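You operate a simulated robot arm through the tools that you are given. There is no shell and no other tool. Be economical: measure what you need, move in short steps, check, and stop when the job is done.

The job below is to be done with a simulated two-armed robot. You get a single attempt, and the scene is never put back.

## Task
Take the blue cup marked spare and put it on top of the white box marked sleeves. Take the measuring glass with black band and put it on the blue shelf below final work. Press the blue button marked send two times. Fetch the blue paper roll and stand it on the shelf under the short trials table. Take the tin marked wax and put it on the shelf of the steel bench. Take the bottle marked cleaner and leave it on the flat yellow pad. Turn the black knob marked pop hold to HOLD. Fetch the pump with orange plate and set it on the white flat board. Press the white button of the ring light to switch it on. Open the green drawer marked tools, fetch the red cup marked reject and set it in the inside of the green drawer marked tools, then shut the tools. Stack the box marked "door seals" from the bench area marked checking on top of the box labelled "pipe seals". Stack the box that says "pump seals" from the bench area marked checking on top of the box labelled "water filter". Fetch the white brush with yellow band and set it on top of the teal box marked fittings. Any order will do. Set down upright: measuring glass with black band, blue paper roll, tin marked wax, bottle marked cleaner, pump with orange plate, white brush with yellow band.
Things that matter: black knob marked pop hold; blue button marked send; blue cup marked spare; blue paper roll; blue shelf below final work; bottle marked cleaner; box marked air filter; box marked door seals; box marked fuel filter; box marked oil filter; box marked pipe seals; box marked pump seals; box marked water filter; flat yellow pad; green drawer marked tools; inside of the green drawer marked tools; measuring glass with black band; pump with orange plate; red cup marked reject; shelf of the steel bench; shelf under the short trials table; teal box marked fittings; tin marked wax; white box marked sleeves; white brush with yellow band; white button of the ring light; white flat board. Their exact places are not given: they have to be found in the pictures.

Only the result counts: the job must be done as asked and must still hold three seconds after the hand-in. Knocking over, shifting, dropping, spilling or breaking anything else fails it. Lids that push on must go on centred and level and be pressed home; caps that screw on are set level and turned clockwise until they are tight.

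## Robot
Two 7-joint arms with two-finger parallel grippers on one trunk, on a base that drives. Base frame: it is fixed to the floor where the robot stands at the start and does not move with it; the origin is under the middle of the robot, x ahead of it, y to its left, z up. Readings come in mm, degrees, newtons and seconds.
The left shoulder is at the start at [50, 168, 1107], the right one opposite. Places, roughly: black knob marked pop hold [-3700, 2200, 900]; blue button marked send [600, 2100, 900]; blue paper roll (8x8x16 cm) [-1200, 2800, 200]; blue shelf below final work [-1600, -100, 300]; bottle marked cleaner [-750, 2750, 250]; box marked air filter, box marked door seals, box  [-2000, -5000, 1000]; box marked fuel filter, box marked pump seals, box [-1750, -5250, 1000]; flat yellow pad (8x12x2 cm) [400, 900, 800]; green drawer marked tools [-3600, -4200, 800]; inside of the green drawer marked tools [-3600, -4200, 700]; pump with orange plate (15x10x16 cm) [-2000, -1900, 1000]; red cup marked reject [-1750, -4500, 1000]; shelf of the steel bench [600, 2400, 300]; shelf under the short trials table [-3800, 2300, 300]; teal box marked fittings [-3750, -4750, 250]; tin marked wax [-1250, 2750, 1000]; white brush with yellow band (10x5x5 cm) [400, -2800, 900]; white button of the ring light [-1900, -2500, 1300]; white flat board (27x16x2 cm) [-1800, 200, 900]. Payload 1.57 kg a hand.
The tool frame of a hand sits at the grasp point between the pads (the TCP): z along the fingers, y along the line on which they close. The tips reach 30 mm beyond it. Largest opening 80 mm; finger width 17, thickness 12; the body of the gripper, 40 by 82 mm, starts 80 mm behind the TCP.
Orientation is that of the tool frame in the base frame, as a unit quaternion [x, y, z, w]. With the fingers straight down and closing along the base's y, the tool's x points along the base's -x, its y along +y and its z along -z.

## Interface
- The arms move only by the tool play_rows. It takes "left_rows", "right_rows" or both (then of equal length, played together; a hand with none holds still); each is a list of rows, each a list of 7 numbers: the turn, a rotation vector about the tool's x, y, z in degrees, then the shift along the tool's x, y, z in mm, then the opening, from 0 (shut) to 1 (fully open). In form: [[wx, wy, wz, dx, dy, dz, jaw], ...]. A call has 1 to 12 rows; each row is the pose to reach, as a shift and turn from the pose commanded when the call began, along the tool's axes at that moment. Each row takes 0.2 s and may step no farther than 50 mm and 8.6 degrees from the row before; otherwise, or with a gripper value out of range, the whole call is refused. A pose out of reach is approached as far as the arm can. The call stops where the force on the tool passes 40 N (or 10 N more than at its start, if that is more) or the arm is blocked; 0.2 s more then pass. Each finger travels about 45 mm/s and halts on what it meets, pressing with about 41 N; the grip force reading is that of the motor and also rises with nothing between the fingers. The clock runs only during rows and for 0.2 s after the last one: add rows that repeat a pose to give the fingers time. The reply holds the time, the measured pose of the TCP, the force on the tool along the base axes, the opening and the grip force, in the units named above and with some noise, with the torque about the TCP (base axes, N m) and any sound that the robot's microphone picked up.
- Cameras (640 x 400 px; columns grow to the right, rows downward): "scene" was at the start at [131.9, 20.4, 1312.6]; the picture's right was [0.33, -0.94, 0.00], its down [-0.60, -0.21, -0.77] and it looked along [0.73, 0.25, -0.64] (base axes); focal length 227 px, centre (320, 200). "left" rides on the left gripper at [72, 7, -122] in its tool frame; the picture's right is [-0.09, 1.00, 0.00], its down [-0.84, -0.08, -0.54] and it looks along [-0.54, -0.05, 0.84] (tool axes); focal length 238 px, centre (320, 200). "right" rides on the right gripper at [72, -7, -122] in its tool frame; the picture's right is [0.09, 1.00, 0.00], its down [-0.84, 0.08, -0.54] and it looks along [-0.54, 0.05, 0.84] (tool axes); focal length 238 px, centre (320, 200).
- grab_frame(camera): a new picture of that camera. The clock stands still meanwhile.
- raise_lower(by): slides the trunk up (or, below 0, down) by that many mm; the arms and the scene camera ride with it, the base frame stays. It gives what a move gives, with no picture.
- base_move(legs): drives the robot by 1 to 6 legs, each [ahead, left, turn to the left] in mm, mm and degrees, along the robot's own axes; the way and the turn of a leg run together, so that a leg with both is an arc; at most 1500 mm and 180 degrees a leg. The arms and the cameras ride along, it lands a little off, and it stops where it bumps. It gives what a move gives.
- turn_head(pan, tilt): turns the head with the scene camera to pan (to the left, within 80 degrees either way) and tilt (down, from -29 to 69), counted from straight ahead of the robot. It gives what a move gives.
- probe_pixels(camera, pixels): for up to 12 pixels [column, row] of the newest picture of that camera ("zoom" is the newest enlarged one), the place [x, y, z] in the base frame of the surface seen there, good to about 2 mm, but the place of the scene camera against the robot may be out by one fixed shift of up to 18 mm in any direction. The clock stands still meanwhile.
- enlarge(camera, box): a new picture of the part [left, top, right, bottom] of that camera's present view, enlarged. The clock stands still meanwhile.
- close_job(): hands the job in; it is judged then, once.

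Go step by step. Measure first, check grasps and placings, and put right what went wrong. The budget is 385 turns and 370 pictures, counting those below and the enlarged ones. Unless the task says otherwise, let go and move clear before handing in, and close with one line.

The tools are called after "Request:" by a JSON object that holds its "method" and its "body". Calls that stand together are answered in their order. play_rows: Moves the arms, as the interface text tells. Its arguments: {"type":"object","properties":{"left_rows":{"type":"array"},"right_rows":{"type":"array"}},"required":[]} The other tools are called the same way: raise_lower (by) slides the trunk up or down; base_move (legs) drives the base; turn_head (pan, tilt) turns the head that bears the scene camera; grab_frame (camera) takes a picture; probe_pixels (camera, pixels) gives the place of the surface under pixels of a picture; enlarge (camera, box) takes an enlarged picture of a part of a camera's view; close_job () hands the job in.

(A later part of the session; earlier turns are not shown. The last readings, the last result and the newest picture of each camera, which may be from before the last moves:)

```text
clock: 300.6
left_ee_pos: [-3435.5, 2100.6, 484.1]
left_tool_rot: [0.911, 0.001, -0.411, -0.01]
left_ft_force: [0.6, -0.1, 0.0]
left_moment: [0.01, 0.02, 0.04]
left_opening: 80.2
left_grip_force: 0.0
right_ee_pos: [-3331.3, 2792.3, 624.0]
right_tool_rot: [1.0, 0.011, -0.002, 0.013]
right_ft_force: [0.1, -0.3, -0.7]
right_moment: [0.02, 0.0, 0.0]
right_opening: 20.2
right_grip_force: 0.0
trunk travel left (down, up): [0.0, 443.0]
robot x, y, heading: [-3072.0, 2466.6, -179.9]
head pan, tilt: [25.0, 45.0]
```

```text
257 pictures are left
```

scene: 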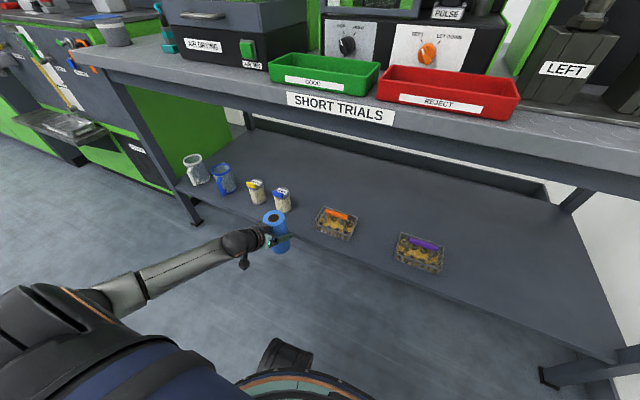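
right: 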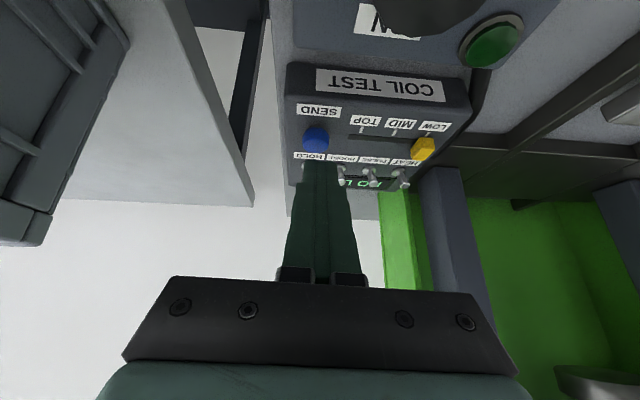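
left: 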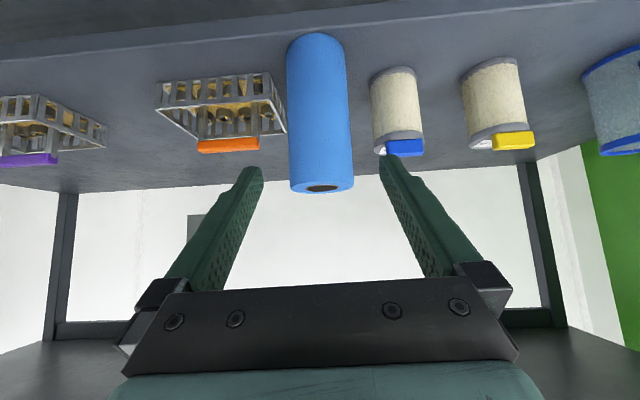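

The roll stands on the shelf. Now the pop/hold knob: zooming on the black knob at (347,46).

Request:
{"method": "base_move", "body": {"legs": [[-200, 0, 0]]}}

Request:
{"method": "raise_lower", "body": {"by": 300}}

Request:
{"method": "turn_head", "body": {"pan": 15, "tilt": 35}}

Request:
{"method": "grab_frame", "body": {"camera": "scene"}}

```text
clock: 302.2
left_ee_pos: [-3239.6, 2100.7, 485.4]
left_tool_rot: [0.912, 0.0, -0.41, -0.011]
left_ft_force: [-0.6, 0.1, -0.1]
left_moment: [-0.02, 0.0, -0.04]
left_opening: 80.2
left_grip_force: 0.1
right_ee_pos: [-3134.1, 2792.4, 624.2]
right_tool_rot: [1.0, 0.01, -0.002, 0.014]
right_ft_force: [-0.9, 0.0, 0.1]
right_moment: [-0.01, 0.02, 0.01]
right_opening: 20.0
right_grip_force: 0.1
trunk travel left (down, up): [0.0, 443.0]
robot x, y, heading: [-2878.8, 2473.1, -179.8]
head pan, tilt: [25.0, 45.0]
```

```text
clock: 305.2
left_ee_pos: [-3240.6, 2101.0, 785.1]
left_tool_rot: [0.912, -0.001, -0.411, -0.012]
left_ft_force: [-0.6, 0.1, -0.9]
left_moment: [-0.04, 0.0, 0.02]
left_opening: 80.3
left_grip_force: 0.1
right_ee_pos: [-3133.3, 2794.1, 925.3]
right_tool_rot: [1.0, 0.01, -0.002, 0.014]
right_ft_force: [-0.3, 0.7, 1.2]
right_moment: [0.02, 0.0, 0.02]
right_opening: 19.9
right_grip_force: 0.1
trunk travel left (down, up): [-300.0, 143.0]
robot x, y, heading: [-2882.0, 2467.4, -179.8]
head pan, tilt: [25.0, 45.0]
```

```text
clock: 305.9
left_ee_pos: [-3239.4, 2100.8, 785.5]
left_tool_rot: [0.911, 0.0, -0.411, -0.011]
left_ft_force: [-0.4, -0.4, -0.1]
left_moment: [-0.02, -0.05, 0.03]
left_opening: 79.9
left_grip_force: 0.0
right_ee_pos: [-3134.9, 2793.1, 924.3]
right_tool_rot: [1.0, 0.009, -0.002, 0.013]
right_ft_force: [-0.2, 0.9, 0.0]
right_moment: [0.0, 0.0, 0.03]
right_opening: 20.0
right_grip_force: 0.1
trunk travel left (down, up): [-300.0, 143.0]
robot x, y, heading: [-2877.9, 2470.1, -179.7]
head pan, tilt: [15.0, 35.0]
```

```text
256 pictures are left
```

scene: 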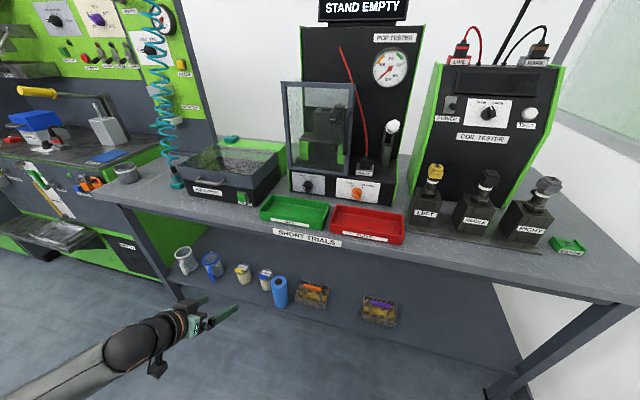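

Request:
{"method": "enlarge", "body": {"camera": "scene", "box": [280, 150, 400, 220]}}

Request:
{"method": "probe_pixels", "body": {"camera": "zoom", "pixels": [[130, 185], [410, 225], [190, 200], [200, 350], [100, 200]]}}

```text
5.33 times, centred on (340, 185) of scene
```

zoom: 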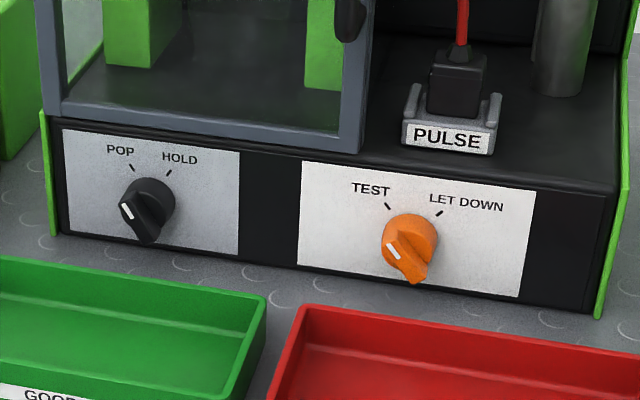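

```text
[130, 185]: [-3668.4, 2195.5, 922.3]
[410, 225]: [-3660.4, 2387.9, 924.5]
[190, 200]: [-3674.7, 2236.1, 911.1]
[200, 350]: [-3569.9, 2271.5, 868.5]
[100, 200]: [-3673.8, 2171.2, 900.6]
```

Request:
{"method": "enlarge", "body": {"camera": "scene", "box": [290, 170, 330, 200]}}

Request:
{"method": "probe_pixels", "body": {"camera": "zoom", "pixels": [[175, 245], [265, 240], [215, 300], [190, 210], [110, 60], [320, 80], [240, 180], [280, 270], [30, 200], [500, 330]]}}

```text
13.33 times, centred on (310, 185) of scene
```

zoom: 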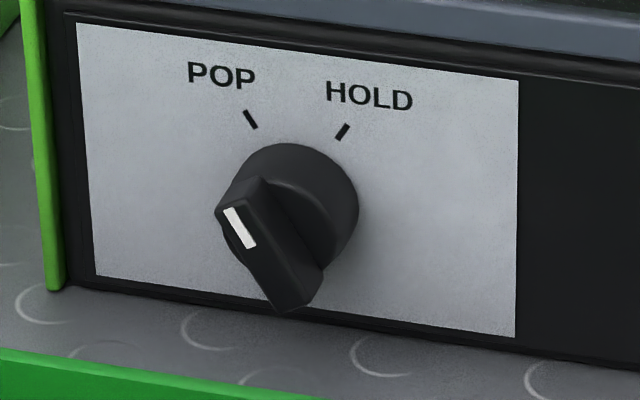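

```text
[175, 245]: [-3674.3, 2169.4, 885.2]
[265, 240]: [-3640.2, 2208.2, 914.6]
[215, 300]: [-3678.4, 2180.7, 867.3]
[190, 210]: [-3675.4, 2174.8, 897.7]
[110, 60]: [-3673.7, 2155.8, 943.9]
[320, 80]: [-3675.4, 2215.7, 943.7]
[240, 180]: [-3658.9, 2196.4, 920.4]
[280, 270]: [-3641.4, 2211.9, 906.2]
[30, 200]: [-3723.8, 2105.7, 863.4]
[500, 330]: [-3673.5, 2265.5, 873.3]
```

The black knob's pointer is at POP; it must turn clockwise ~60° to HOLD. I'll raise the left hand with fingers closed and bring it up for a wrist-camera view of the knob.

Request:
{"method": "play_rows", "body": {"left_rows": [[0, 0, 0, -30, -10, -27, 0.6], [0, 0, 0, -60, -20, -54, 0.2], [0, -4, 0, -90, -30, -81, 0], [0, -8, 0, -120, -45, -107, 0], [0, -12, 0, -140, -60, -126, 0], [0, -12, 0, -140, -70, -126, 0]]}}

Request:
{"method": "grab_frame", "body": {"camera": "left"}}

```text
clock: 307.3
left_ee_pos: [-3287.1, 2137.9, 955.9]
left_tool_rot: [0.863, 0.001, -0.504, -0.011]
left_ft_force: [-0.3, -0.8, -0.5]
left_moment: [-0.03, 0.01, -0.02]
left_opening: 0.0
left_grip_force: 21.4
left hand out of reach, approached as far as the arm can: row 3, 4, 5, 6
right_ee_pos: [-3134.3, 2792.8, 924.6]
right_tool_rot: [1.0, 0.009, -0.002, 0.013]
right_ft_force: [-0.5, -0.8, -0.6]
right_moment: [-0.04, 0.02, -0.01]
right_opening: 20.2
right_grip_force: 0.0
trunk travel left (down, up): [-300.0, 143.0]
robot x, y, heading: [-2880.5, 2470.6, -180.0]
head pan, tilt: [15.0, 35.0]
```

```text
253 pictures are left
```

left: 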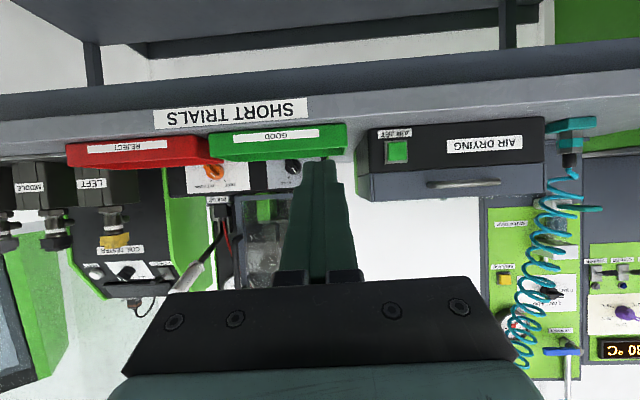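

Request:
{"method": "enlarge", "body": {"camera": "left", "box": [260, 140, 340, 200]}}

Request:
{"method": "probe_pixels", "body": {"camera": "left", "pixels": [[292, 167], [284, 165], [300, 165], [270, 180], [275, 140], [320, 130]]}}

```text
6.67 times, centred on (300, 170) of left
```

zoom: 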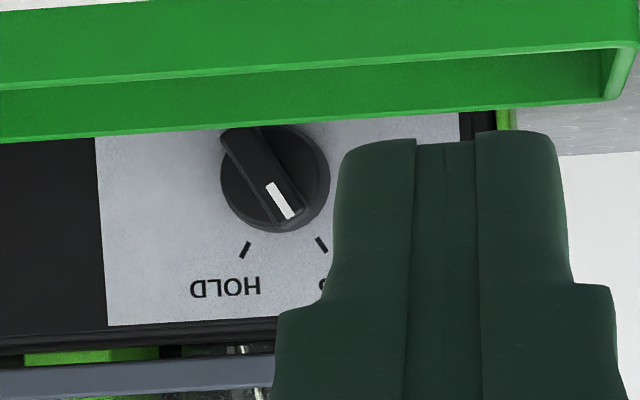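

```text
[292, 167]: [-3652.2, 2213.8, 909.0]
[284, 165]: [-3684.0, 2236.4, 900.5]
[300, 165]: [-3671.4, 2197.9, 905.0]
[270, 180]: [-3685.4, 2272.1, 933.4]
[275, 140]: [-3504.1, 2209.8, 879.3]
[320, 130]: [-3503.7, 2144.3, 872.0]
```

The wrist view confirms the pointer at POP. Driving 280 mm ahead with the fingertip above the bins, and shifting the hand inward.

Request:
{"method": "base_move", "body": {"legs": [[270, 0, 0]]}}

Request:
{"method": "play_rows", "body": {"left_rows": [[0, 0, 0, 0, -12, 0, 0], [0, 0, 0, 0, -25, 0, 0], [0, 0, 0, 0, -25, 0, 0]]}}

Request:
{"method": "grab_frame", "body": {"camera": "left"}}

```text
clock: 309.2
left_ee_pos: [-3558.0, 2138.0, 955.0]
left_tool_rot: [0.863, -0.002, -0.504, -0.013]
left_ft_force: [-0.5, 1.1, 0.2]
left_moment: [0.01, 0.01, 0.0]
left_opening: 0.4
left_grip_force: 21.2
right_ee_pos: [-3403.5, 2794.2, 924.8]
right_tool_rot: [1.0, 0.008, -0.002, 0.015]
right_ft_force: [0.0, -0.4, 0.1]
right_moment: [-0.03, 0.0, 0.03]
right_opening: 20.1
right_grip_force: 0.0
trunk travel left (down, up): [-300.0, 143.0]
robot x, y, heading: [-3149.9, 2467.0, 179.8]
head pan, tilt: [15.0, 35.0]
```

```text
clock: 310.0
left_ee_pos: [-3567.1, 2159.0, 951.8]
left_tool_rot: [0.864, -0.001, -0.504, -0.013]
left_ft_force: [-0.8, -0.2, -0.6]
left_moment: [0.0, 0.02, 0.02]
left_opening: 0.0
left_grip_force: 21.0
left hand out of reach, approached as far as the arm can: row 1, 2, 3
right_ee_pos: [-3403.0, 2795.2, 923.6]
right_tool_rot: [1.0, 0.007, -0.002, 0.014]
right_ft_force: [-0.2, 0.5, -0.7]
right_moment: [0.02, 0.01, 0.02]
right_opening: 20.1
right_grip_force: 0.0
trunk travel left (down, up): [-300.0, 143.0]
robot x, y, heading: [-3147.1, 2468.6, 180.0]
head pan, tilt: [15.0, 35.0]
```

```text
251 pictures are left
```

left: 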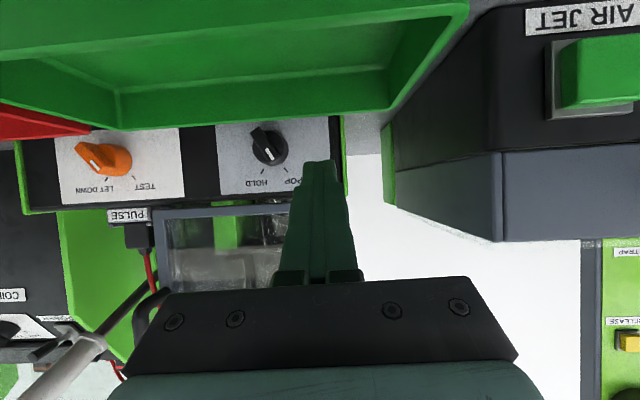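

Request:
{"method": "enlarge", "body": {"camera": "left", "box": [220, 110, 340, 200]}}

Request:
{"method": "probe_pixels", "body": {"camera": "left", "pixels": [[266, 142], [274, 156], [258, 132], [288, 150], [230, 175], [255, 150], [275, 144], [320, 130], [300, 108], [240, 205]]}}

```text
4.44 times, centred on (280, 155) of left
```

zoom: 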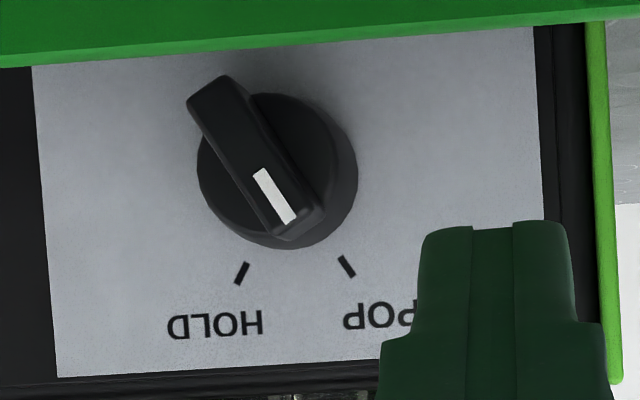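

```text
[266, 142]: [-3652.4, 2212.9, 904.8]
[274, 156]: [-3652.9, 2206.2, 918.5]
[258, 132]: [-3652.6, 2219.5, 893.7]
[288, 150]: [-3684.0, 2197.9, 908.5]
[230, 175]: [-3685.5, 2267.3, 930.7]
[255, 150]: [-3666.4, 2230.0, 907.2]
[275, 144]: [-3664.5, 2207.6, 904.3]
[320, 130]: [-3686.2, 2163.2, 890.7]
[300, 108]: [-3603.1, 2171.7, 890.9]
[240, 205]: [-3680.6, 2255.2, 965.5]
```

Handle runs from (2219,894) up to (2204,922), outer face x=-3652; disc front x=-3665. I'll strafe right 19 mm and place the closed fingertips just left of the handle's upper end.

Request:
{"method": "base_move", "body": {"legs": [[25, -18, 0]]}}

Request:
{"method": "play_rows", "body": {"left_rows": [[0, 0, 0, -5, 0, 15, 0], [0, 0, 0, -5, 0, 30, 0], [0, 0, 0, -4, 0, 45, 0], [0, 0, 0, -4, 0, 45, 0]]}}

Request:
{"method": "enlarge", "body": {"camera": "left", "box": [220, 110, 380, 210]}}

```text
clock: 310.9
left_ee_pos: [-3592.5, 2177.5, 951.8]
left_tool_rot: [0.864, -0.003, -0.504, -0.014]
left_ft_force: [0.1, 1.2, 0.1]
left_moment: [0.02, -0.02, 0.0]
left_opening: 0.0
left_grip_force: 21.4
right_ee_pos: [-3427.8, 2811.6, 925.1]
right_tool_rot: [1.0, 0.008, -0.002, 0.014]
right_ft_force: [-0.3, -0.3, 0.7]
right_moment: [-0.06, 0.0, -0.03]
right_opening: 19.8
right_grip_force: 0.0
trunk travel left (down, up): [-300.0, 143.0]
robot x, y, heading: [-3171.0, 2487.1, 180.0]
head pan, tilt: [15.0, 35.0]
```

```text
clock: 311.9
left_ee_pos: [-3633.7, 2179.4, 933.3]
left_tool_rot: [0.864, -0.002, -0.503, -0.013]
left_ft_force: [0.2, -0.4, -0.9]
left_moment: [-0.01, 0.0, 0.0]
left_opening: 0.0
left_grip_force: 20.8
right_ee_pos: [-3427.3, 2812.5, 924.1]
right_tool_rot: [1.0, 0.008, -0.003, 0.014]
right_ft_force: [-0.4, 0.0, 0.0]
right_moment: [-0.01, 0.02, -0.02]
right_opening: 19.8
right_grip_force: 0.0
trunk travel left (down, up): [-300.0, 143.0]
robot x, y, heading: [-3168.9, 2485.7, 179.9]
head pan, tilt: [15.0, 35.0]
```

```text
4.00 times, centred on (300, 160) of left
```

zoom: 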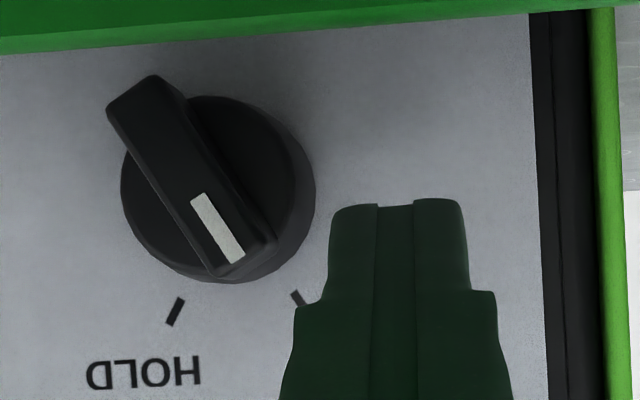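

Fingertip is in place beside the handle's upper end. Pushing right by strafing the base 22 mm.

Request:
{"method": "base_move", "body": {"legs": [[0, -22, 0]]}}

Request:
{"method": "enlarge", "body": {"camera": "left", "box": [220, 110, 380, 210]}}

```text
clock: 312.7
left_ee_pos: [-3632.0, 2200.1, 931.2]
left_tool_rot: [0.864, -0.001, -0.503, -0.012]
left_ft_force: [1.7, -3.4, 3.0]
left_moment: [-0.02, 0.04, 0.08]
left_opening: 0.1
left_grip_force: 20.9
right_ee_pos: [-3428.8, 2833.8, 924.2]
right_tool_rot: [1.0, 0.007, -0.003, 0.013]
right_ft_force: [0.5, 0.1, -0.8]
right_moment: [0.0, 0.0, 0.02]
right_opening: 19.9
right_grip_force: 0.0
trunk travel left (down, up): [-300.0, 143.0]
robot x, y, heading: [-3168.6, 2511.9, 180.0]
head pan, tilt: [15.0, 35.0]
```

```text
4.00 times, centred on (300, 160) of left
```

zoom: 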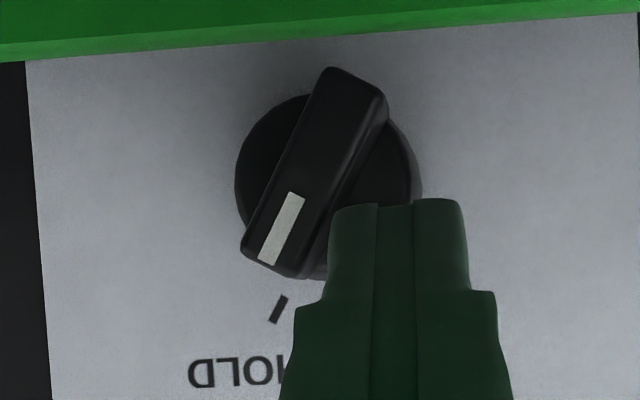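

The handle's line now matches the HOLD tick (both ~23° in the picture). Backing the finger off and verifying.

Request:
{"method": "base_move", "body": {"legs": [[0, 25, 0], [-250, 0, 0]]}}

Request:
{"method": "grab_frame", "body": {"camera": "scene"}}

Request:
{"method": "enlarge", "body": {"camera": "scene", "box": [290, 170, 350, 215]}}

```text
clock: 314.9
left_ee_pos: [-3385.7, 2173.3, 932.5]
left_tool_rot: [0.864, 0.001, -0.503, -0.011]
left_ft_force: [0.6, -0.8, 0.5]
left_moment: [0.0, 0.01, -0.01]
left_opening: 0.1
left_grip_force: 21.4
right_ee_pos: [-3184.8, 2807.8, 923.6]
right_tool_rot: [1.0, 0.011, -0.003, 0.014]
right_ft_force: [0.7, 0.0, -0.1]
right_moment: [-0.02, 0.02, 0.01]
right_opening: 20.0
right_grip_force: 0.1
trunk travel left (down, up): [-300.0, 143.0]
robot x, y, heading: [-2926.1, 2483.9, -179.8]
head pan, tilt: [15.0, 35.0]
```

```text
247 pictures are left
```

scene: 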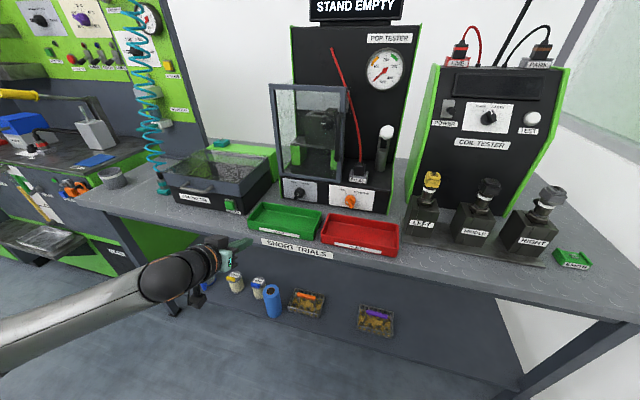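

```text
8.89 times, centred on (320, 192) of scene
```

zoom: 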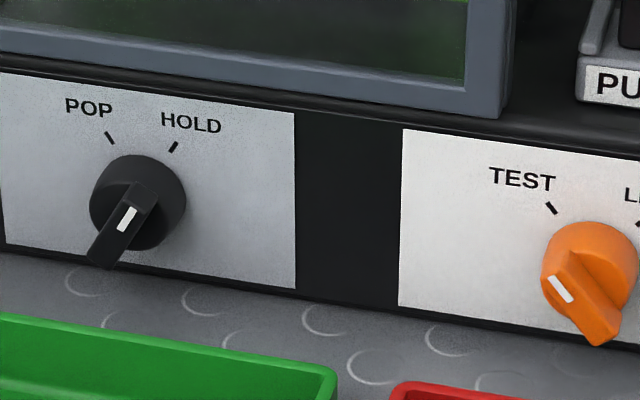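

The knob points to HOLD. Next, the southern area: moving to open floor, turning to face −y, and looking.

Request:
{"method": "base_move", "body": {"legs": [[-150, 450, 0], [0, 0, 90]]}}

Request:
{"method": "turn_head", "body": {"pan": 0, "tilt": 15}}

Request:
{"method": "grab_frame", "body": {"camera": "scene"}}

```text
clock: 321.5
left_ee_pos: [-2479.2, 1563.9, 932.1]
left_tool_rot: [0.619, 0.602, -0.369, 0.343]
left_ft_force: [0.6, -0.1, -0.8]
left_moment: [0.03, -0.02, -0.05]
left_opening: 0.0
left_grip_force: 21.6
right_ee_pos: [-3106.6, 1784.9, 923.7]
right_tool_rot: [0.711, 0.703, 0.008, 0.012]
right_ft_force: [-0.7, 0.3, 0.7]
right_moment: [0.03, 0.04, 0.05]
right_opening: 20.4
right_grip_force: 0.1
trunk travel left (down, up): [-300.0, 143.0]
robot x, y, heading: [-2776.2, 2035.1, -91.6]
head pan, tilt: [15.0, 35.0]
```

```text
clock: 322.3
left_ee_pos: [-2478.3, 1565.0, 931.7]
left_tool_rot: [0.62, 0.603, -0.368, 0.342]
left_ft_force: [-0.2, 0.0, -0.6]
left_moment: [-0.01, 0.0, -0.01]
left_opening: 0.2
left_grip_force: 21.2
right_ee_pos: [-3107.4, 1785.0, 923.2]
right_tool_rot: [0.711, 0.703, 0.008, 0.011]
right_ft_force: [-0.4, -0.6, -0.1]
right_moment: [-0.01, 0.0, 0.0]
right_opening: 20.3
right_grip_force: 0.1
trunk travel left (down, up): [-300.0, 143.0]
robot x, y, heading: [-2777.6, 2032.3, -91.4]
head pan, tilt: [0.0, 15.0]
```

```text
245 pictures are left
```

scene: 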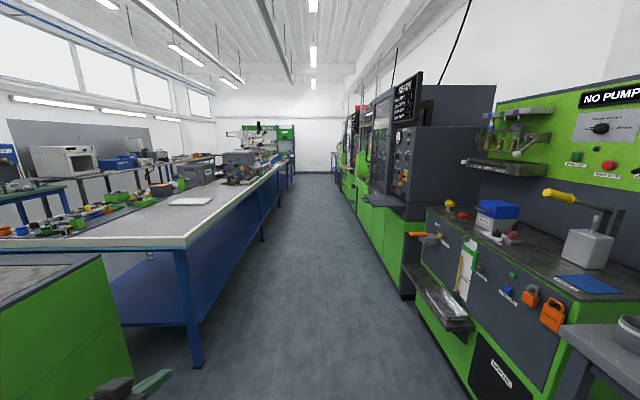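

The back aisle runs along the final work table; the white board is at (190,201) near the table's back edge. Probing aisle bounds.

Request:
{"method": "probe_pixels", "body": {"camera": "scene", "pixels": [[185, 240], [262, 165], [190, 201], [415, 290], [397, 260], [380, 215], [470, 320], [348, 180], [60, 240], [360, 165], [300, 170], [200, 360]]}}

Request:
{"method": "enlarge", "body": {"camera": "scene", "box": [150, 120, 350, 245]}}

```text
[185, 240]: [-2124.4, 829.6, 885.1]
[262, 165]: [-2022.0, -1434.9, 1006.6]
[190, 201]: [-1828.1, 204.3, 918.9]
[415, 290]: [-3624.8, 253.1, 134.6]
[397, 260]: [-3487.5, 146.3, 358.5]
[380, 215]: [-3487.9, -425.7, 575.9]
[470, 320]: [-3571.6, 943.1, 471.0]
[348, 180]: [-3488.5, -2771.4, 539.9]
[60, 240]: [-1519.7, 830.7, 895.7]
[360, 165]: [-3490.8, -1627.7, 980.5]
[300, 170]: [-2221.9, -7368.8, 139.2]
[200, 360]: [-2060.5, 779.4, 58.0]
```

```text
3.20 times, centred on (250, 182) of scene
```

zoom: 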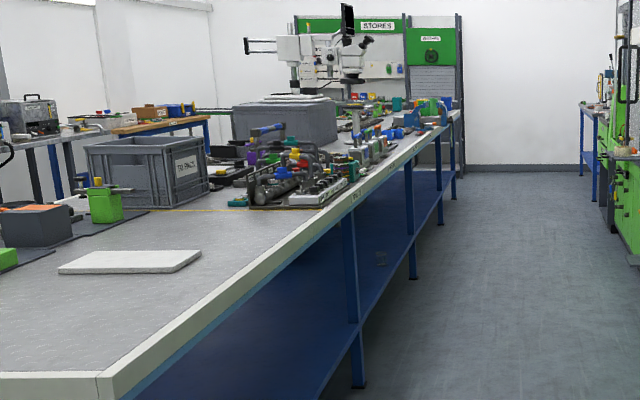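

Aisle is x∈(-3490,-2124), so I can drive along x≈-2790. Going down to the pump region.

Request:
{"method": "base_move", "body": {"legs": [[0, 0, 1.4], [1500, 0, 0], [1500, 0, 0]]}}

Request:
{"method": "turn_head", "body": {"pan": 50, "tilt": 20}}

Request:
{"method": "grab_frame", "body": {"camera": "scene"}}

```text
clock: 337.3
left_ee_pos: [-2508.2, -1461.3, 931.8]
left_tool_rot: [0.613, 0.609, -0.365, 0.346]
left_ft_force: [1.0, 0.3, -0.9]
left_moment: [-0.03, 0.0, 0.0]
left_opening: 0.1
left_grip_force: 21.5
right_ee_pos: [-3141.6, -1255.0, 924.4]
right_tool_rot: [0.702, 0.712, 0.008, 0.012]
right_ft_force: [-0.2, 0.7, 0.0]
right_moment: [0.01, -0.05, 0.0]
right_opening: 19.9
right_grip_force: 0.1
trunk travel left (down, up): [-300.0, 143.0]
robot x, y, heading: [-2819.0, -999.2, -90.0]
head pan, tilt: [0.0, 15.0]
```

```text
clock: 338.4
left_ee_pos: [-2507.9, -1460.6, 932.6]
left_tool_rot: [0.612, 0.61, -0.365, 0.347]
left_ft_force: [0.3, 0.1, -1.0]
left_moment: [0.01, -0.01, -0.02]
left_opening: 0.0
left_grip_force: 20.5
right_ee_pos: [-3142.1, -1255.1, 924.8]
right_tool_rot: [0.702, 0.712, 0.008, 0.012]
right_ft_force: [-0.3, 0.6, -0.2]
right_moment: [0.0, 0.01, -0.02]
right_opening: 20.1
right_grip_force: 0.0
trunk travel left (down, up): [-300.0, 143.0]
robot x, y, heading: [-2816.2, -1000.3, -90.1]
head pan, tilt: [50.0, 20.0]
```

```text
243 pictures are left
```

scene: 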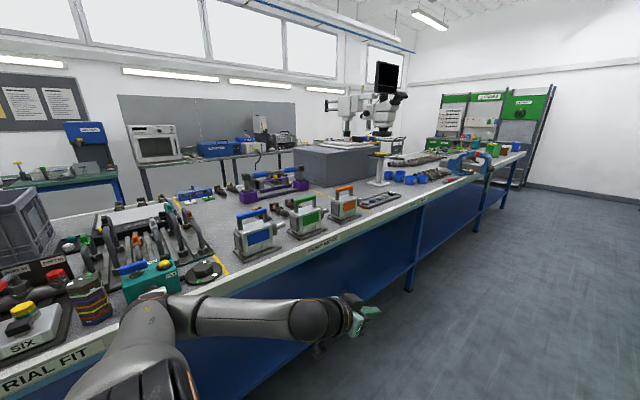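

Three pumps with blue, green and orange plates; the orange one is at (343,203). Zooming and probing.

Request:
{"method": "enlarge", "body": {"camera": "scene", "box": [220, 160, 420, 270]}}

Request:
{"method": "probe_pixels", "body": {"camera": "scene", "pixels": [[343, 203], [343, 190], [343, 216], [305, 215], [260, 238], [385, 195], [383, 165], [375, 152], [410, 185]]}}

```text
3.20 times, centred on (320, 215) of scene
```

zoom: 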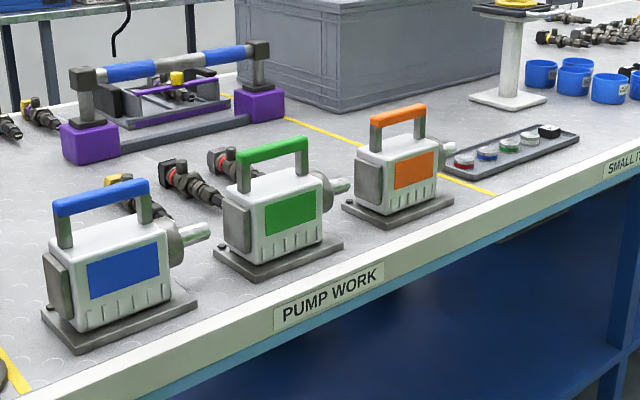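

```text
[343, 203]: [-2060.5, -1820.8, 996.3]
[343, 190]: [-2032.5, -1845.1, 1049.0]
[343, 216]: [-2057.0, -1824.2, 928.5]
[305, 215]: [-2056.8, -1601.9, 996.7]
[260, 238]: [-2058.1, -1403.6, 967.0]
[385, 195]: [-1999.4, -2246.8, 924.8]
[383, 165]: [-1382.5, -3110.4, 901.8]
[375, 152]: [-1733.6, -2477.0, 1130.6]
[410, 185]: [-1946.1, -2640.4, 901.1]
```

The orange-plate pump has a top handle at z≈1050 along y, near (-2040,-1835). Before picking, I'll look at the microscope/ring light further on.

Request:
{"method": "base_move", "body": {"legs": [[700, 0, 0]]}}

Request:
{"method": "turn_head", "body": {"pan": 55, "tilt": 10}}

Request:
{"method": "grab_frame", "body": {"camera": "scene"}}

```text
clock: 342.4
left_ee_pos: [-2502.7, -2171.7, 932.3]
left_tool_rot: [0.61, 0.612, -0.363, 0.348]
left_ft_force: [0.7, 0.5, 0.4]
left_moment: [-0.01, 0.02, 0.01]
left_opening: 0.0
left_grip_force: 21.7
right_ee_pos: [-3139.4, -1972.0, 924.4]
right_tool_rot: [0.7, 0.714, 0.009, 0.011]
right_ft_force: [-0.4, 0.5, -0.3]
right_moment: [0.0, 0.02, -0.01]
right_opening: 20.2
right_grip_force: 0.1
trunk travel left (down, up): [-300.0, 143.0]
robot x, y, heading: [-2815.1, -1716.7, -89.5]
head pan, tilt: [50.0, 20.0]
```

```text
clock: 343.1
left_ee_pos: [-2504.1, -2172.4, 931.8]
left_tool_rot: [0.611, 0.611, -0.364, 0.348]
left_ft_force: [0.5, 0.3, -0.1]
left_moment: [0.0, 0.01, 0.03]
left_opening: 0.1
left_grip_force: 20.8
right_ee_pos: [-3139.4, -1970.8, 924.5]
right_tool_rot: [0.699, 0.715, 0.009, 0.012]
right_ft_force: [-0.3, 0.3, 0.2]
right_moment: [0.05, -0.02, -0.01]
right_opening: 20.0
right_grip_force: 0.1
trunk travel left (down, up): [-300.0, 143.0]
robot x, y, heading: [-2815.8, -1714.2, -89.8]
head pan, tilt: [55.0, 10.0]
```

```text
241 pictures are left
```

scene: 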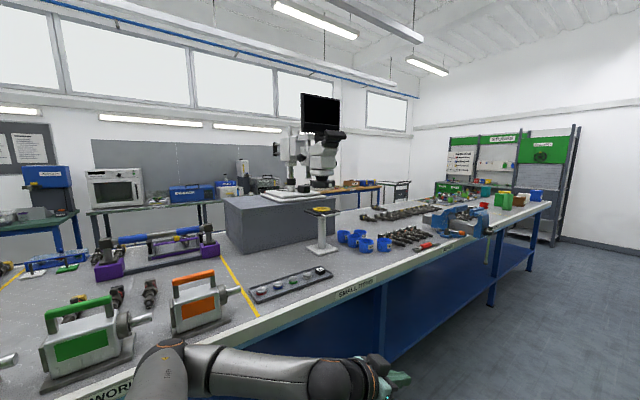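

Request:
{"method": "enlarge", "body": {"camera": "scene", "box": [270, 110, 360, 210]}}

Request:
{"method": "probe_pixels", "body": {"camera": "scene", "pixels": [[322, 175], [322, 180], [310, 180], [335, 140], [320, 150], [300, 190], [250, 230], [320, 210], [322, 110]]}}

```text
4.00 times, centred on (315, 160) of scene
```

zoom: 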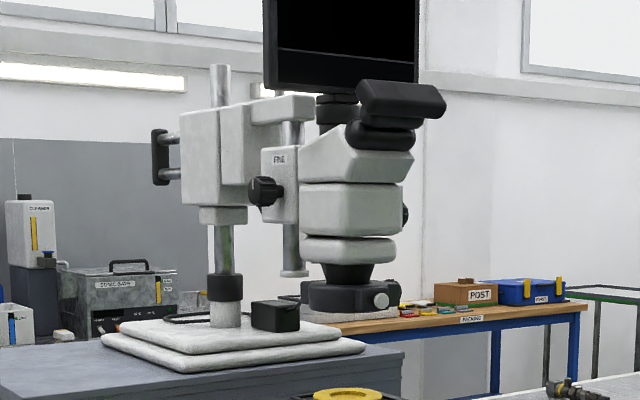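

```text
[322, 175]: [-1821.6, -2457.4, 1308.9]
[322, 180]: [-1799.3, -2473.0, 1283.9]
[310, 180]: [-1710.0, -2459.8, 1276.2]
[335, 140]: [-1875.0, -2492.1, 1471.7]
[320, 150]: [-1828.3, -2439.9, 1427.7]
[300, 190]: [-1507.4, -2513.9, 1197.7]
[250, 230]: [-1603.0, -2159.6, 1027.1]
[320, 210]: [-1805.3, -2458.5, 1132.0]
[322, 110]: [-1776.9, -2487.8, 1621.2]
```

The white button sits on the black ring at zoom (380,300) = scene (330,185). Zooming in more and probing.

Request:
{"method": "enlarge", "body": {"camera": "scene", "box": [310, 170, 345, 195]}}

Request:
{"method": "probe_pixels", "body": {"camera": "scene", "pixels": [[330, 185], [331, 185], [326, 184], [334, 185], [322, 185], [330, 189]]}}

```text
16.00 times, centred on (328, 182) of scene
```

zoom: 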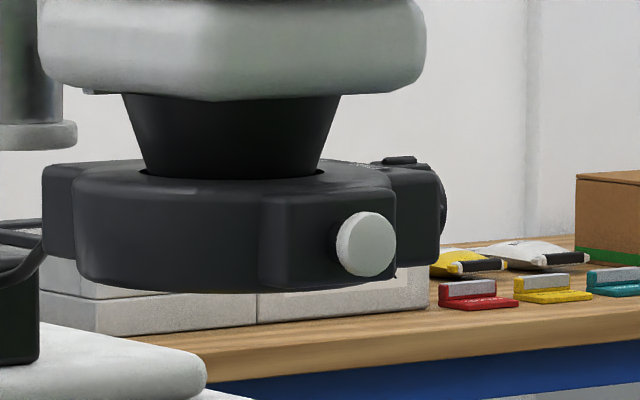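

```text
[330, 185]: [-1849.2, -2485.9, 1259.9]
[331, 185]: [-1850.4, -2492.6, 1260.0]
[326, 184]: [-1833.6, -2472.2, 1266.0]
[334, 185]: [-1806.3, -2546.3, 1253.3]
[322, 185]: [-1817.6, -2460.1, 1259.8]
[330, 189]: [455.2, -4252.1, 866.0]
```

The ring-light button faces the aisle at about (-1850,-2490,1259). Driving to y≈-2820, turning to face +x, and raising trunk and left hand.

Request:
{"method": "base_move", "body": {"legs": [[1100, 0, 0], [0, 0, 90]]}}

Request:
{"method": "raise_lower", "body": {"by": 140}}

Request:
{"method": "play_rows", "body": {"left_rows": [[0, 0, 0, -20, 0, -12, 0], [0, 0, 0, -50, 0, -29, 0], [0, 0, 0, -85, 0, -49, 0], [0, 0, 0, -120, 0, -69, 0], [0, 0, 0, -155, 0, -90, 0], [0, 0, 0, -165, 0, -95, 0], [0, 0, 0, -165, 0, -95, 0]]}}

Request:
{"method": "turn_head", "body": {"pan": 15, "tilt": 15}}

Request:
{"method": "grab_frame", "body": {"camera": "scene"}}

Request:
{"method": "grab_frame", "body": {"camera": "left"}}

```text
clock: 348.2
left_ee_pos: [-2522.8, -3243.8, 932.6]
left_tool_rot: [0.618, 0.603, -0.369, 0.343]
left_ft_force: [0.2, -0.7, -0.8]
left_moment: [0.03, 0.02, 0.0]
left_opening: 0.0
left_grip_force: 21.6
right_ee_pos: [-3152.6, -3022.8, 925.8]
right_tool_rot: [0.711, 0.704, 0.007, 0.012]
right_ft_force: [0.0, 0.0, -0.3]
right_moment: [0.0, 0.03, -0.01]
right_opening: 20.2
right_grip_force: 0.0
trunk travel left (down, up): [-300.0, 143.0]
robot x, y, heading: [-2827.3, -2780.0, -91.3]
head pan, tilt: [55.0, 10.0]
stopped in leg 1: the robot was blocked; the commanded pose is now the measured one
```

```text
clock: 349.9
left_ee_pos: [-2524.0, -3242.4, 1073.5]
left_tool_rot: [0.619, 0.602, -0.371, 0.342]
left_ft_force: [-0.1, 0.6, 0.4]
left_moment: [0.0, 0.0, 0.0]
left_opening: 0.0
left_grip_force: 21.0
right_ee_pos: [-3152.8, -3024.8, 1066.1]
right_tool_rot: [0.71, 0.704, 0.006, 0.012]
right_ft_force: [0.4, 0.2, 0.2]
right_moment: [0.0, -0.02, 0.05]
right_opening: 20.1
right_grip_force: 0.1
trunk travel left (down, up): [-440.0, 3.0]
robot x, y, heading: [-2823.1, -2776.2, -91.4]
head pan, tilt: [55.0, 10.0]
```

```text
clock: 351.5
left_ee_pos: [-2520.0, -3240.9, 1264.4]
left_tool_rot: [0.618, 0.604, -0.369, 0.343]
left_ft_force: [0.3, 0.8, -0.1]
left_moment: [-0.05, 0.0, 0.02]
left_opening: 0.2
left_grip_force: 21.3
right_ee_pos: [-3152.6, -3024.6, 1065.7]
right_tool_rot: [0.71, 0.705, 0.006, 0.012]
right_ft_force: [-0.5, 0.2, -0.5]
right_moment: [-0.04, -0.01, 0.02]
right_opening: 20.1
right_grip_force: 0.0
trunk travel left (down, up): [-440.0, 3.0]
robot x, y, heading: [-2819.8, -2779.3, -91.3]
head pan, tilt: [55.0, 10.0]
```

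```text
clock: 352.6
left_ee_pos: [-2520.8, -3239.9, 1263.9]
left_tool_rot: [0.618, 0.603, -0.37, 0.343]
left_ft_force: [-0.2, 0.3, -0.2]
left_moment: [0.0, -0.03, 0.02]
left_opening: 0.1
left_grip_force: 21.3
right_ee_pos: [-3152.6, -3023.6, 1065.3]
right_tool_rot: [0.709, 0.705, 0.006, 0.012]
right_ft_force: [-0.4, -0.6, -1.2]
right_moment: [-0.03, -0.03, 0.02]
right_opening: 20.3
right_grip_force: 0.1
trunk travel left (down, up): [-440.0, 3.0]
robot x, y, heading: [-2822.7, -2777.2, -91.6]
head pan, tilt: [15.0, 15.0]
```

```text
238 pictures are left
```

scene: 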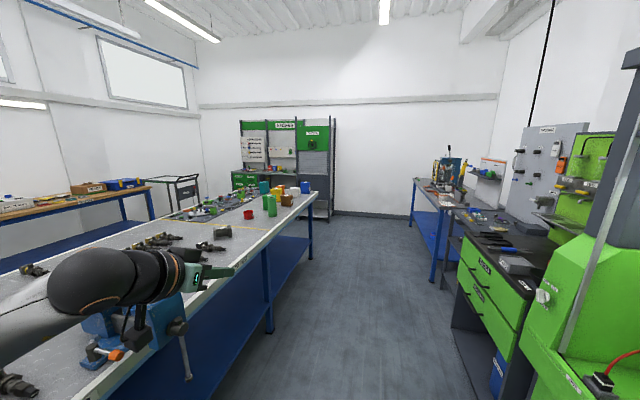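

```text
237 pictures are left
```

left: 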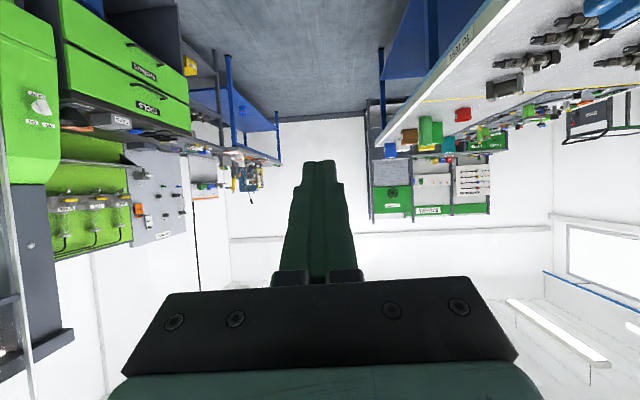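

Blocked at y=-2780; I'll look left at the vise and right at the machine to see what was touched.

Request:
{"method": "turn_head", "body": {"pan": 75, "tilt": 35}}

Request:
{"method": "grab_frame", "body": {"camera": "scene"}}

Request:
{"method": "turn_head", "body": {"pan": -70, "tilt": 35}}

Request:
{"method": "grab_frame", "body": {"camera": "scene"}}

```text
clock: 353.9
left_ee_pos: [-2520.7, -3241.8, 1264.8]
left_tool_rot: [0.617, 0.604, -0.369, 0.343]
left_ft_force: [-0.6, -0.7, -0.2]
left_moment: [0.01, -0.02, -0.01]
left_opening: 0.0
left_grip_force: 21.7
right_ee_pos: [-3153.1, -3024.0, 1065.1]
right_tool_rot: [0.709, 0.705, 0.006, 0.011]
right_ft_force: [0.1, -0.7, 0.0]
right_moment: [-0.01, 0.01, 0.05]
right_opening: 20.0
right_grip_force: 0.0
trunk travel left (down, up): [-440.0, 3.0]
robot x, y, heading: [-2823.2, -2778.4, -91.2]
head pan, tilt: [75.0, 35.0]
```

```text
236 pictures are left
```

scene: 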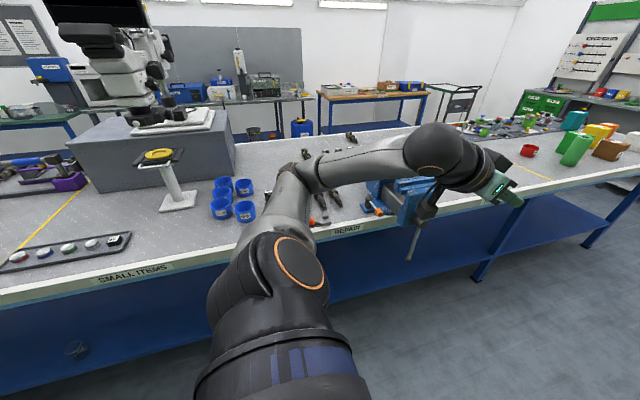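

```text
clock: 356.2
left_ee_pos: [-2519.8, -3240.0, 1264.3]
left_tool_rot: [0.618, 0.604, -0.369, 0.343]
left_ft_force: [-0.6, 0.2, -0.6]
left_moment: [0.0, 0.0, -0.02]
left_opening: 0.1
left_grip_force: 21.1
right_ee_pos: [-3152.1, -3024.5, 1064.9]
right_tool_rot: [0.71, 0.704, 0.007, 0.011]
right_ft_force: [-1.3, 1.1, 0.8]
right_moment: [0.02, 0.01, -0.01]
right_opening: 19.7
right_grip_force: 0.0
trunk travel left (down, up): [-440.0, 3.0]
robot x, y, heading: [-2828.3, -2779.0, -91.2]
head pan, tilt: [-70.0, 35.0]
```

```text
235 pictures are left
```

scene: 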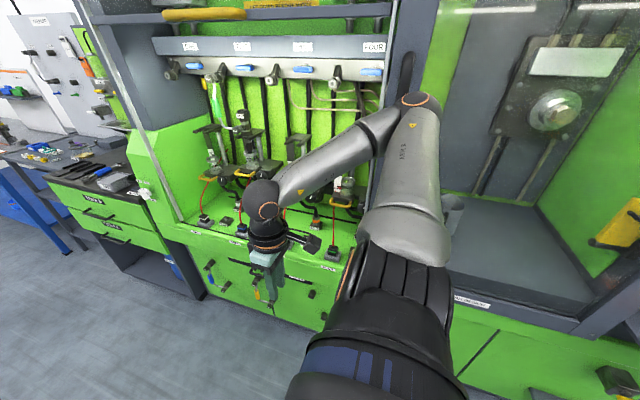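

The right elbow touched the machine post on the right; nothing moved. I'll shift left 130 mm toward the bench (the left hand is high above it), then turn to face +x.

Request:
{"method": "base_move", "body": {"legs": [[0, 130, 0]]}}

Request:
{"method": "base_move", "body": {"legs": [[0, 0, 91]]}}

Request:
{"method": "turn_head", "body": {"pan": 20, "tilt": 15}}

Request:
{"method": "grab_frame", "body": {"camera": "scene"}}

Request:
{"method": "grab_frame", "body": {"camera": "left"}}

```text
clock: 357.4
left_ee_pos: [-2394.4, -3246.2, 1263.2]
left_tool_rot: [0.618, 0.604, -0.368, 0.343]
left_ft_force: [0.7, 0.4, -1.0]
left_moment: [-0.02, 0.03, -0.01]
left_opening: 0.0
left_grip_force: 21.3
right_ee_pos: [-3026.1, -3029.2, 1064.8]
right_tool_rot: [0.71, 0.704, 0.008, 0.012]
right_ft_force: [0.3, -1.0, 0.1]
right_moment: [0.02, 0.02, 0.04]
right_opening: 19.9
right_grip_force: 0.0
trunk travel left (down, up): [-440.0, 3.0]
robot x, y, heading: [-2699.1, -2780.8, -91.6]
head pan, tilt: [-70.0, 35.0]
```

```text
clock: 361.7
left_ee_pos: [-2230.2, -2479.0, 1264.0]
left_tool_rot: [0.01, 0.864, -0.017, 0.503]
left_ft_force: [0.0, 0.2, -1.0]
left_moment: [0.0, 0.01, 0.01]
left_opening: 0.0
left_grip_force: 20.8
right_ee_pos: [-2446.1, -3111.3, 1064.5]
right_tool_rot: [0.002, 1.0, 0.014, 0.002]
right_ft_force: [0.3, -0.3, 0.6]
right_moment: [0.03, 0.01, -0.04]
right_opening: 19.9
right_grip_force: 0.0
trunk travel left (down, up): [-440.0, 3.0]
robot x, y, heading: [-2695.7, -2781.8, -1.4]
head pan, tilt: [-70.0, 35.0]
```

```text
clock: 363.3
left_ee_pos: [-2231.4, -2478.9, 1264.5]
left_tool_rot: [0.009, 0.864, -0.016, 0.503]
left_ft_force: [-0.7, 0.6, -0.2]
left_moment: [0.0, -0.01, -0.04]
left_opening: 0.0
left_grip_force: 21.2
right_ee_pos: [-2446.7, -3111.1, 1063.3]
right_tool_rot: [0.003, 1.0, 0.015, 0.002]
right_ft_force: [0.3, 0.0, 0.6]
right_moment: [-0.02, 0.03, -0.03]
right_opening: 19.9
right_grip_force: 0.0
trunk travel left (down, up): [-440.0, 3.0]
robot x, y, heading: [-2697.5, -2778.5, -1.3]
head pan, tilt: [20.0, 15.0]
```

```text
234 pictures are left
```

scene: 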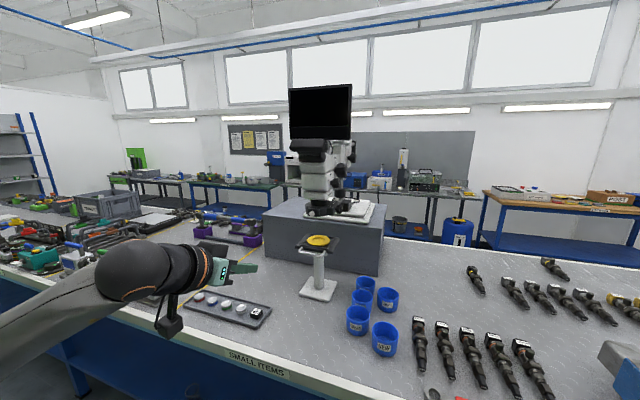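

```text
233 pictures are left
```

left: 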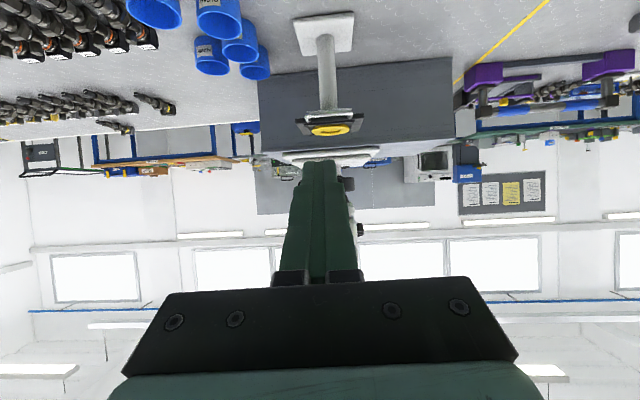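

The finger is aligned roughly with the microscope. Zooming on the ring light.

Request:
{"method": "enlarge", "body": {"camera": "scene", "box": [295, 185, 345, 225]}}

```text
10.00 times, centred on (320, 205) of scene
```

zoom: 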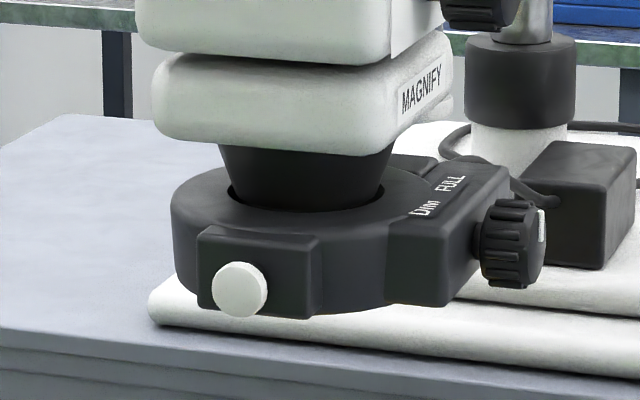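

Request:
{"method": "probe_pixels", "body": {"camera": "zoom", "pixels": [[240, 290], [225, 290], [258, 290], [290, 280], [210, 260], [240, 275], [240, 310]]}}

Request:
{"method": "enlarge", "body": {"camera": "left", "box": [280, 130, 380, 200]}}

```text
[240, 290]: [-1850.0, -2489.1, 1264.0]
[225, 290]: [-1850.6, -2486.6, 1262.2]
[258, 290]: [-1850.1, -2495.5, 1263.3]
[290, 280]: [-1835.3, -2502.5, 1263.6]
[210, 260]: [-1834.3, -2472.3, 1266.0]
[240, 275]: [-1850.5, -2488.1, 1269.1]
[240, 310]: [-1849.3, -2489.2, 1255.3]
```

```text
5.71 times, centred on (330, 165) of left
```

zoom: 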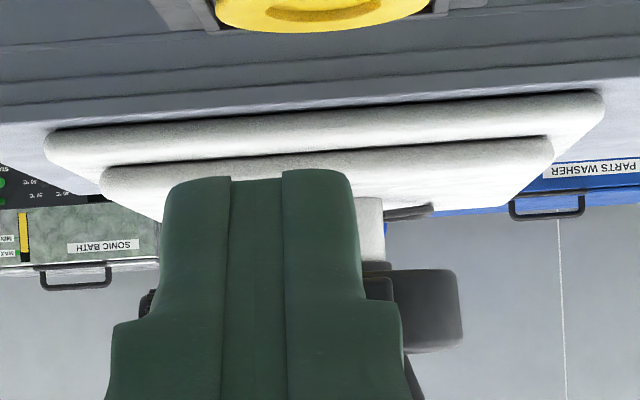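

Button in scene frame ≈(-1850,-2489,1263). Raising the right hand 120 mm for clearance over the vise, squaring heading, and driving 270 mm ahead.

Request:
{"method": "play_rows", "body": {"right_rows": [[0, 0, 0, 0, 0, -40, 0.25], [0, 0, 0, 0, 0, -80, 0.25], [0, 0, 0, 0, 0, -120, 0.25], [0, 0, 0, 0, 0, -120, 0.25]], "left_rows": [[0, 0, 0, -2, 0, -1, 0], [0, 0, 0, -4, 0, -2, 0], [0, 0, 0, -4, 0, -2, 0], [0, 0, 0, -4, 0, -2, 0]]}}

Request:
{"method": "base_move", "body": {"legs": [[0, 0, 1.3], [270, 0, 0]]}}

Request:
{"method": "grab_frame", "body": {"camera": "scene"}}

Request:
{"method": "grab_frame", "body": {"camera": "left"}}

```text
clock: 364.3
left_ee_pos: [-2230.7, -2477.6, 1267.7]
left_tool_rot: [0.009, 0.864, -0.017, 0.503]
left_ft_force: [-0.5, 0.3, -0.1]
left_moment: [0.0, -0.02, -0.03]
left_opening: 0.0
left_grip_force: 21.1
right_ee_pos: [-2445.7, -3113.2, 1185.4]
right_tool_rot: [0.003, 1.0, 0.016, 0.002]
right_ft_force: [-0.4, 0.1, 0.4]
right_moment: [0.0, 0.01, -0.02]
right_opening: 20.1
right_grip_force: 0.1
trunk travel left (down, up): [-440.0, 3.0]
robot x, y, heading: [-2697.7, -2777.2, -1.3]
head pan, tilt: [20.0, 15.0]
```

```text
clock: 366.6
left_ee_pos: [-1965.9, -2469.5, 1267.3]
left_tool_rot: [0.001, 0.864, -0.012, 0.503]
left_ft_force: [0.9, -0.5, -0.3]
left_moment: [0.02, -0.03, 0.01]
left_opening: 0.2
left_grip_force: 21.2
right_ee_pos: [-2167.0, -3106.9, 1183.5]
right_tool_rot: [-0.009, 1.0, 0.016, 0.002]
right_ft_force: [-0.2, -1.1, -0.2]
right_moment: [-0.01, 0.04, 0.0]
right_opening: 20.2
right_grip_force: 0.0
trunk travel left (down, up): [-440.0, 3.0]
robot x, y, heading: [-2424.8, -2783.6, 0.0]
head pan, tilt: [20.0, 15.0]
```

```text
230 pictures are left
```

scene: 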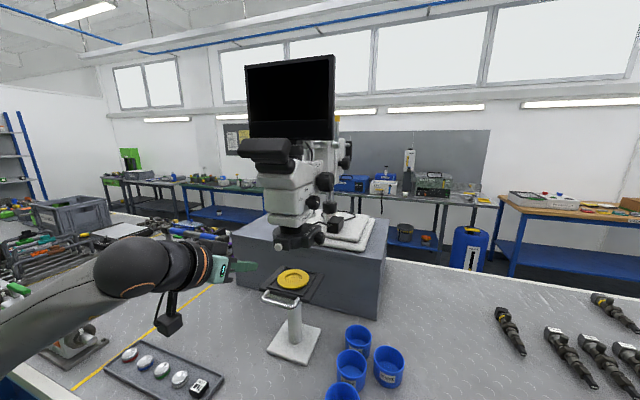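

```text
229 pictures are left
```

left: 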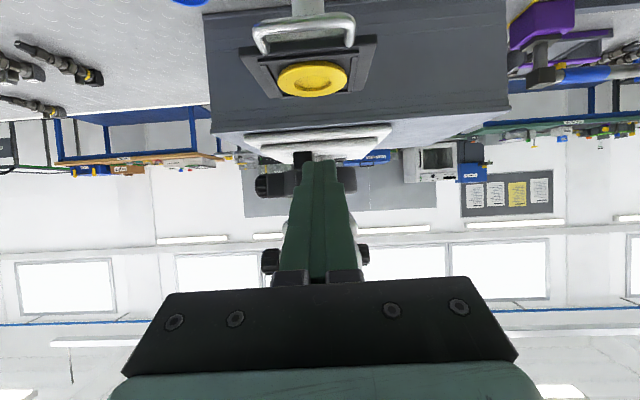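

Request:
{"method": "enlarge", "body": {"camera": "scene", "box": [225, 220, 325, 282]}}

Request:
{"method": "enlarge", "body": {"camera": "left", "box": [270, 130, 370, 200]}}

```text
6.40 times, centred on (275, 251) of scene
```

zoom: 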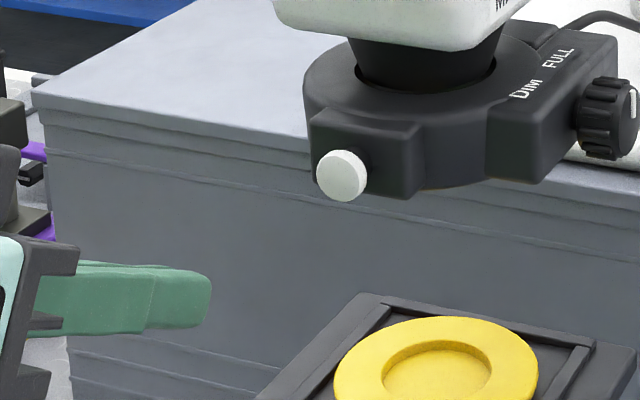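

```text
5.71 times, centred on (320, 165) of left
```

zoom: 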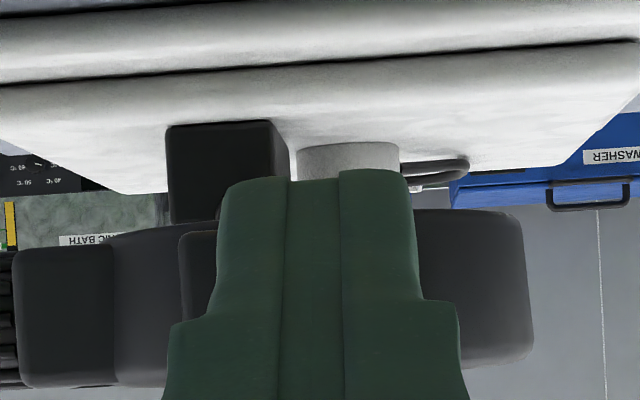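

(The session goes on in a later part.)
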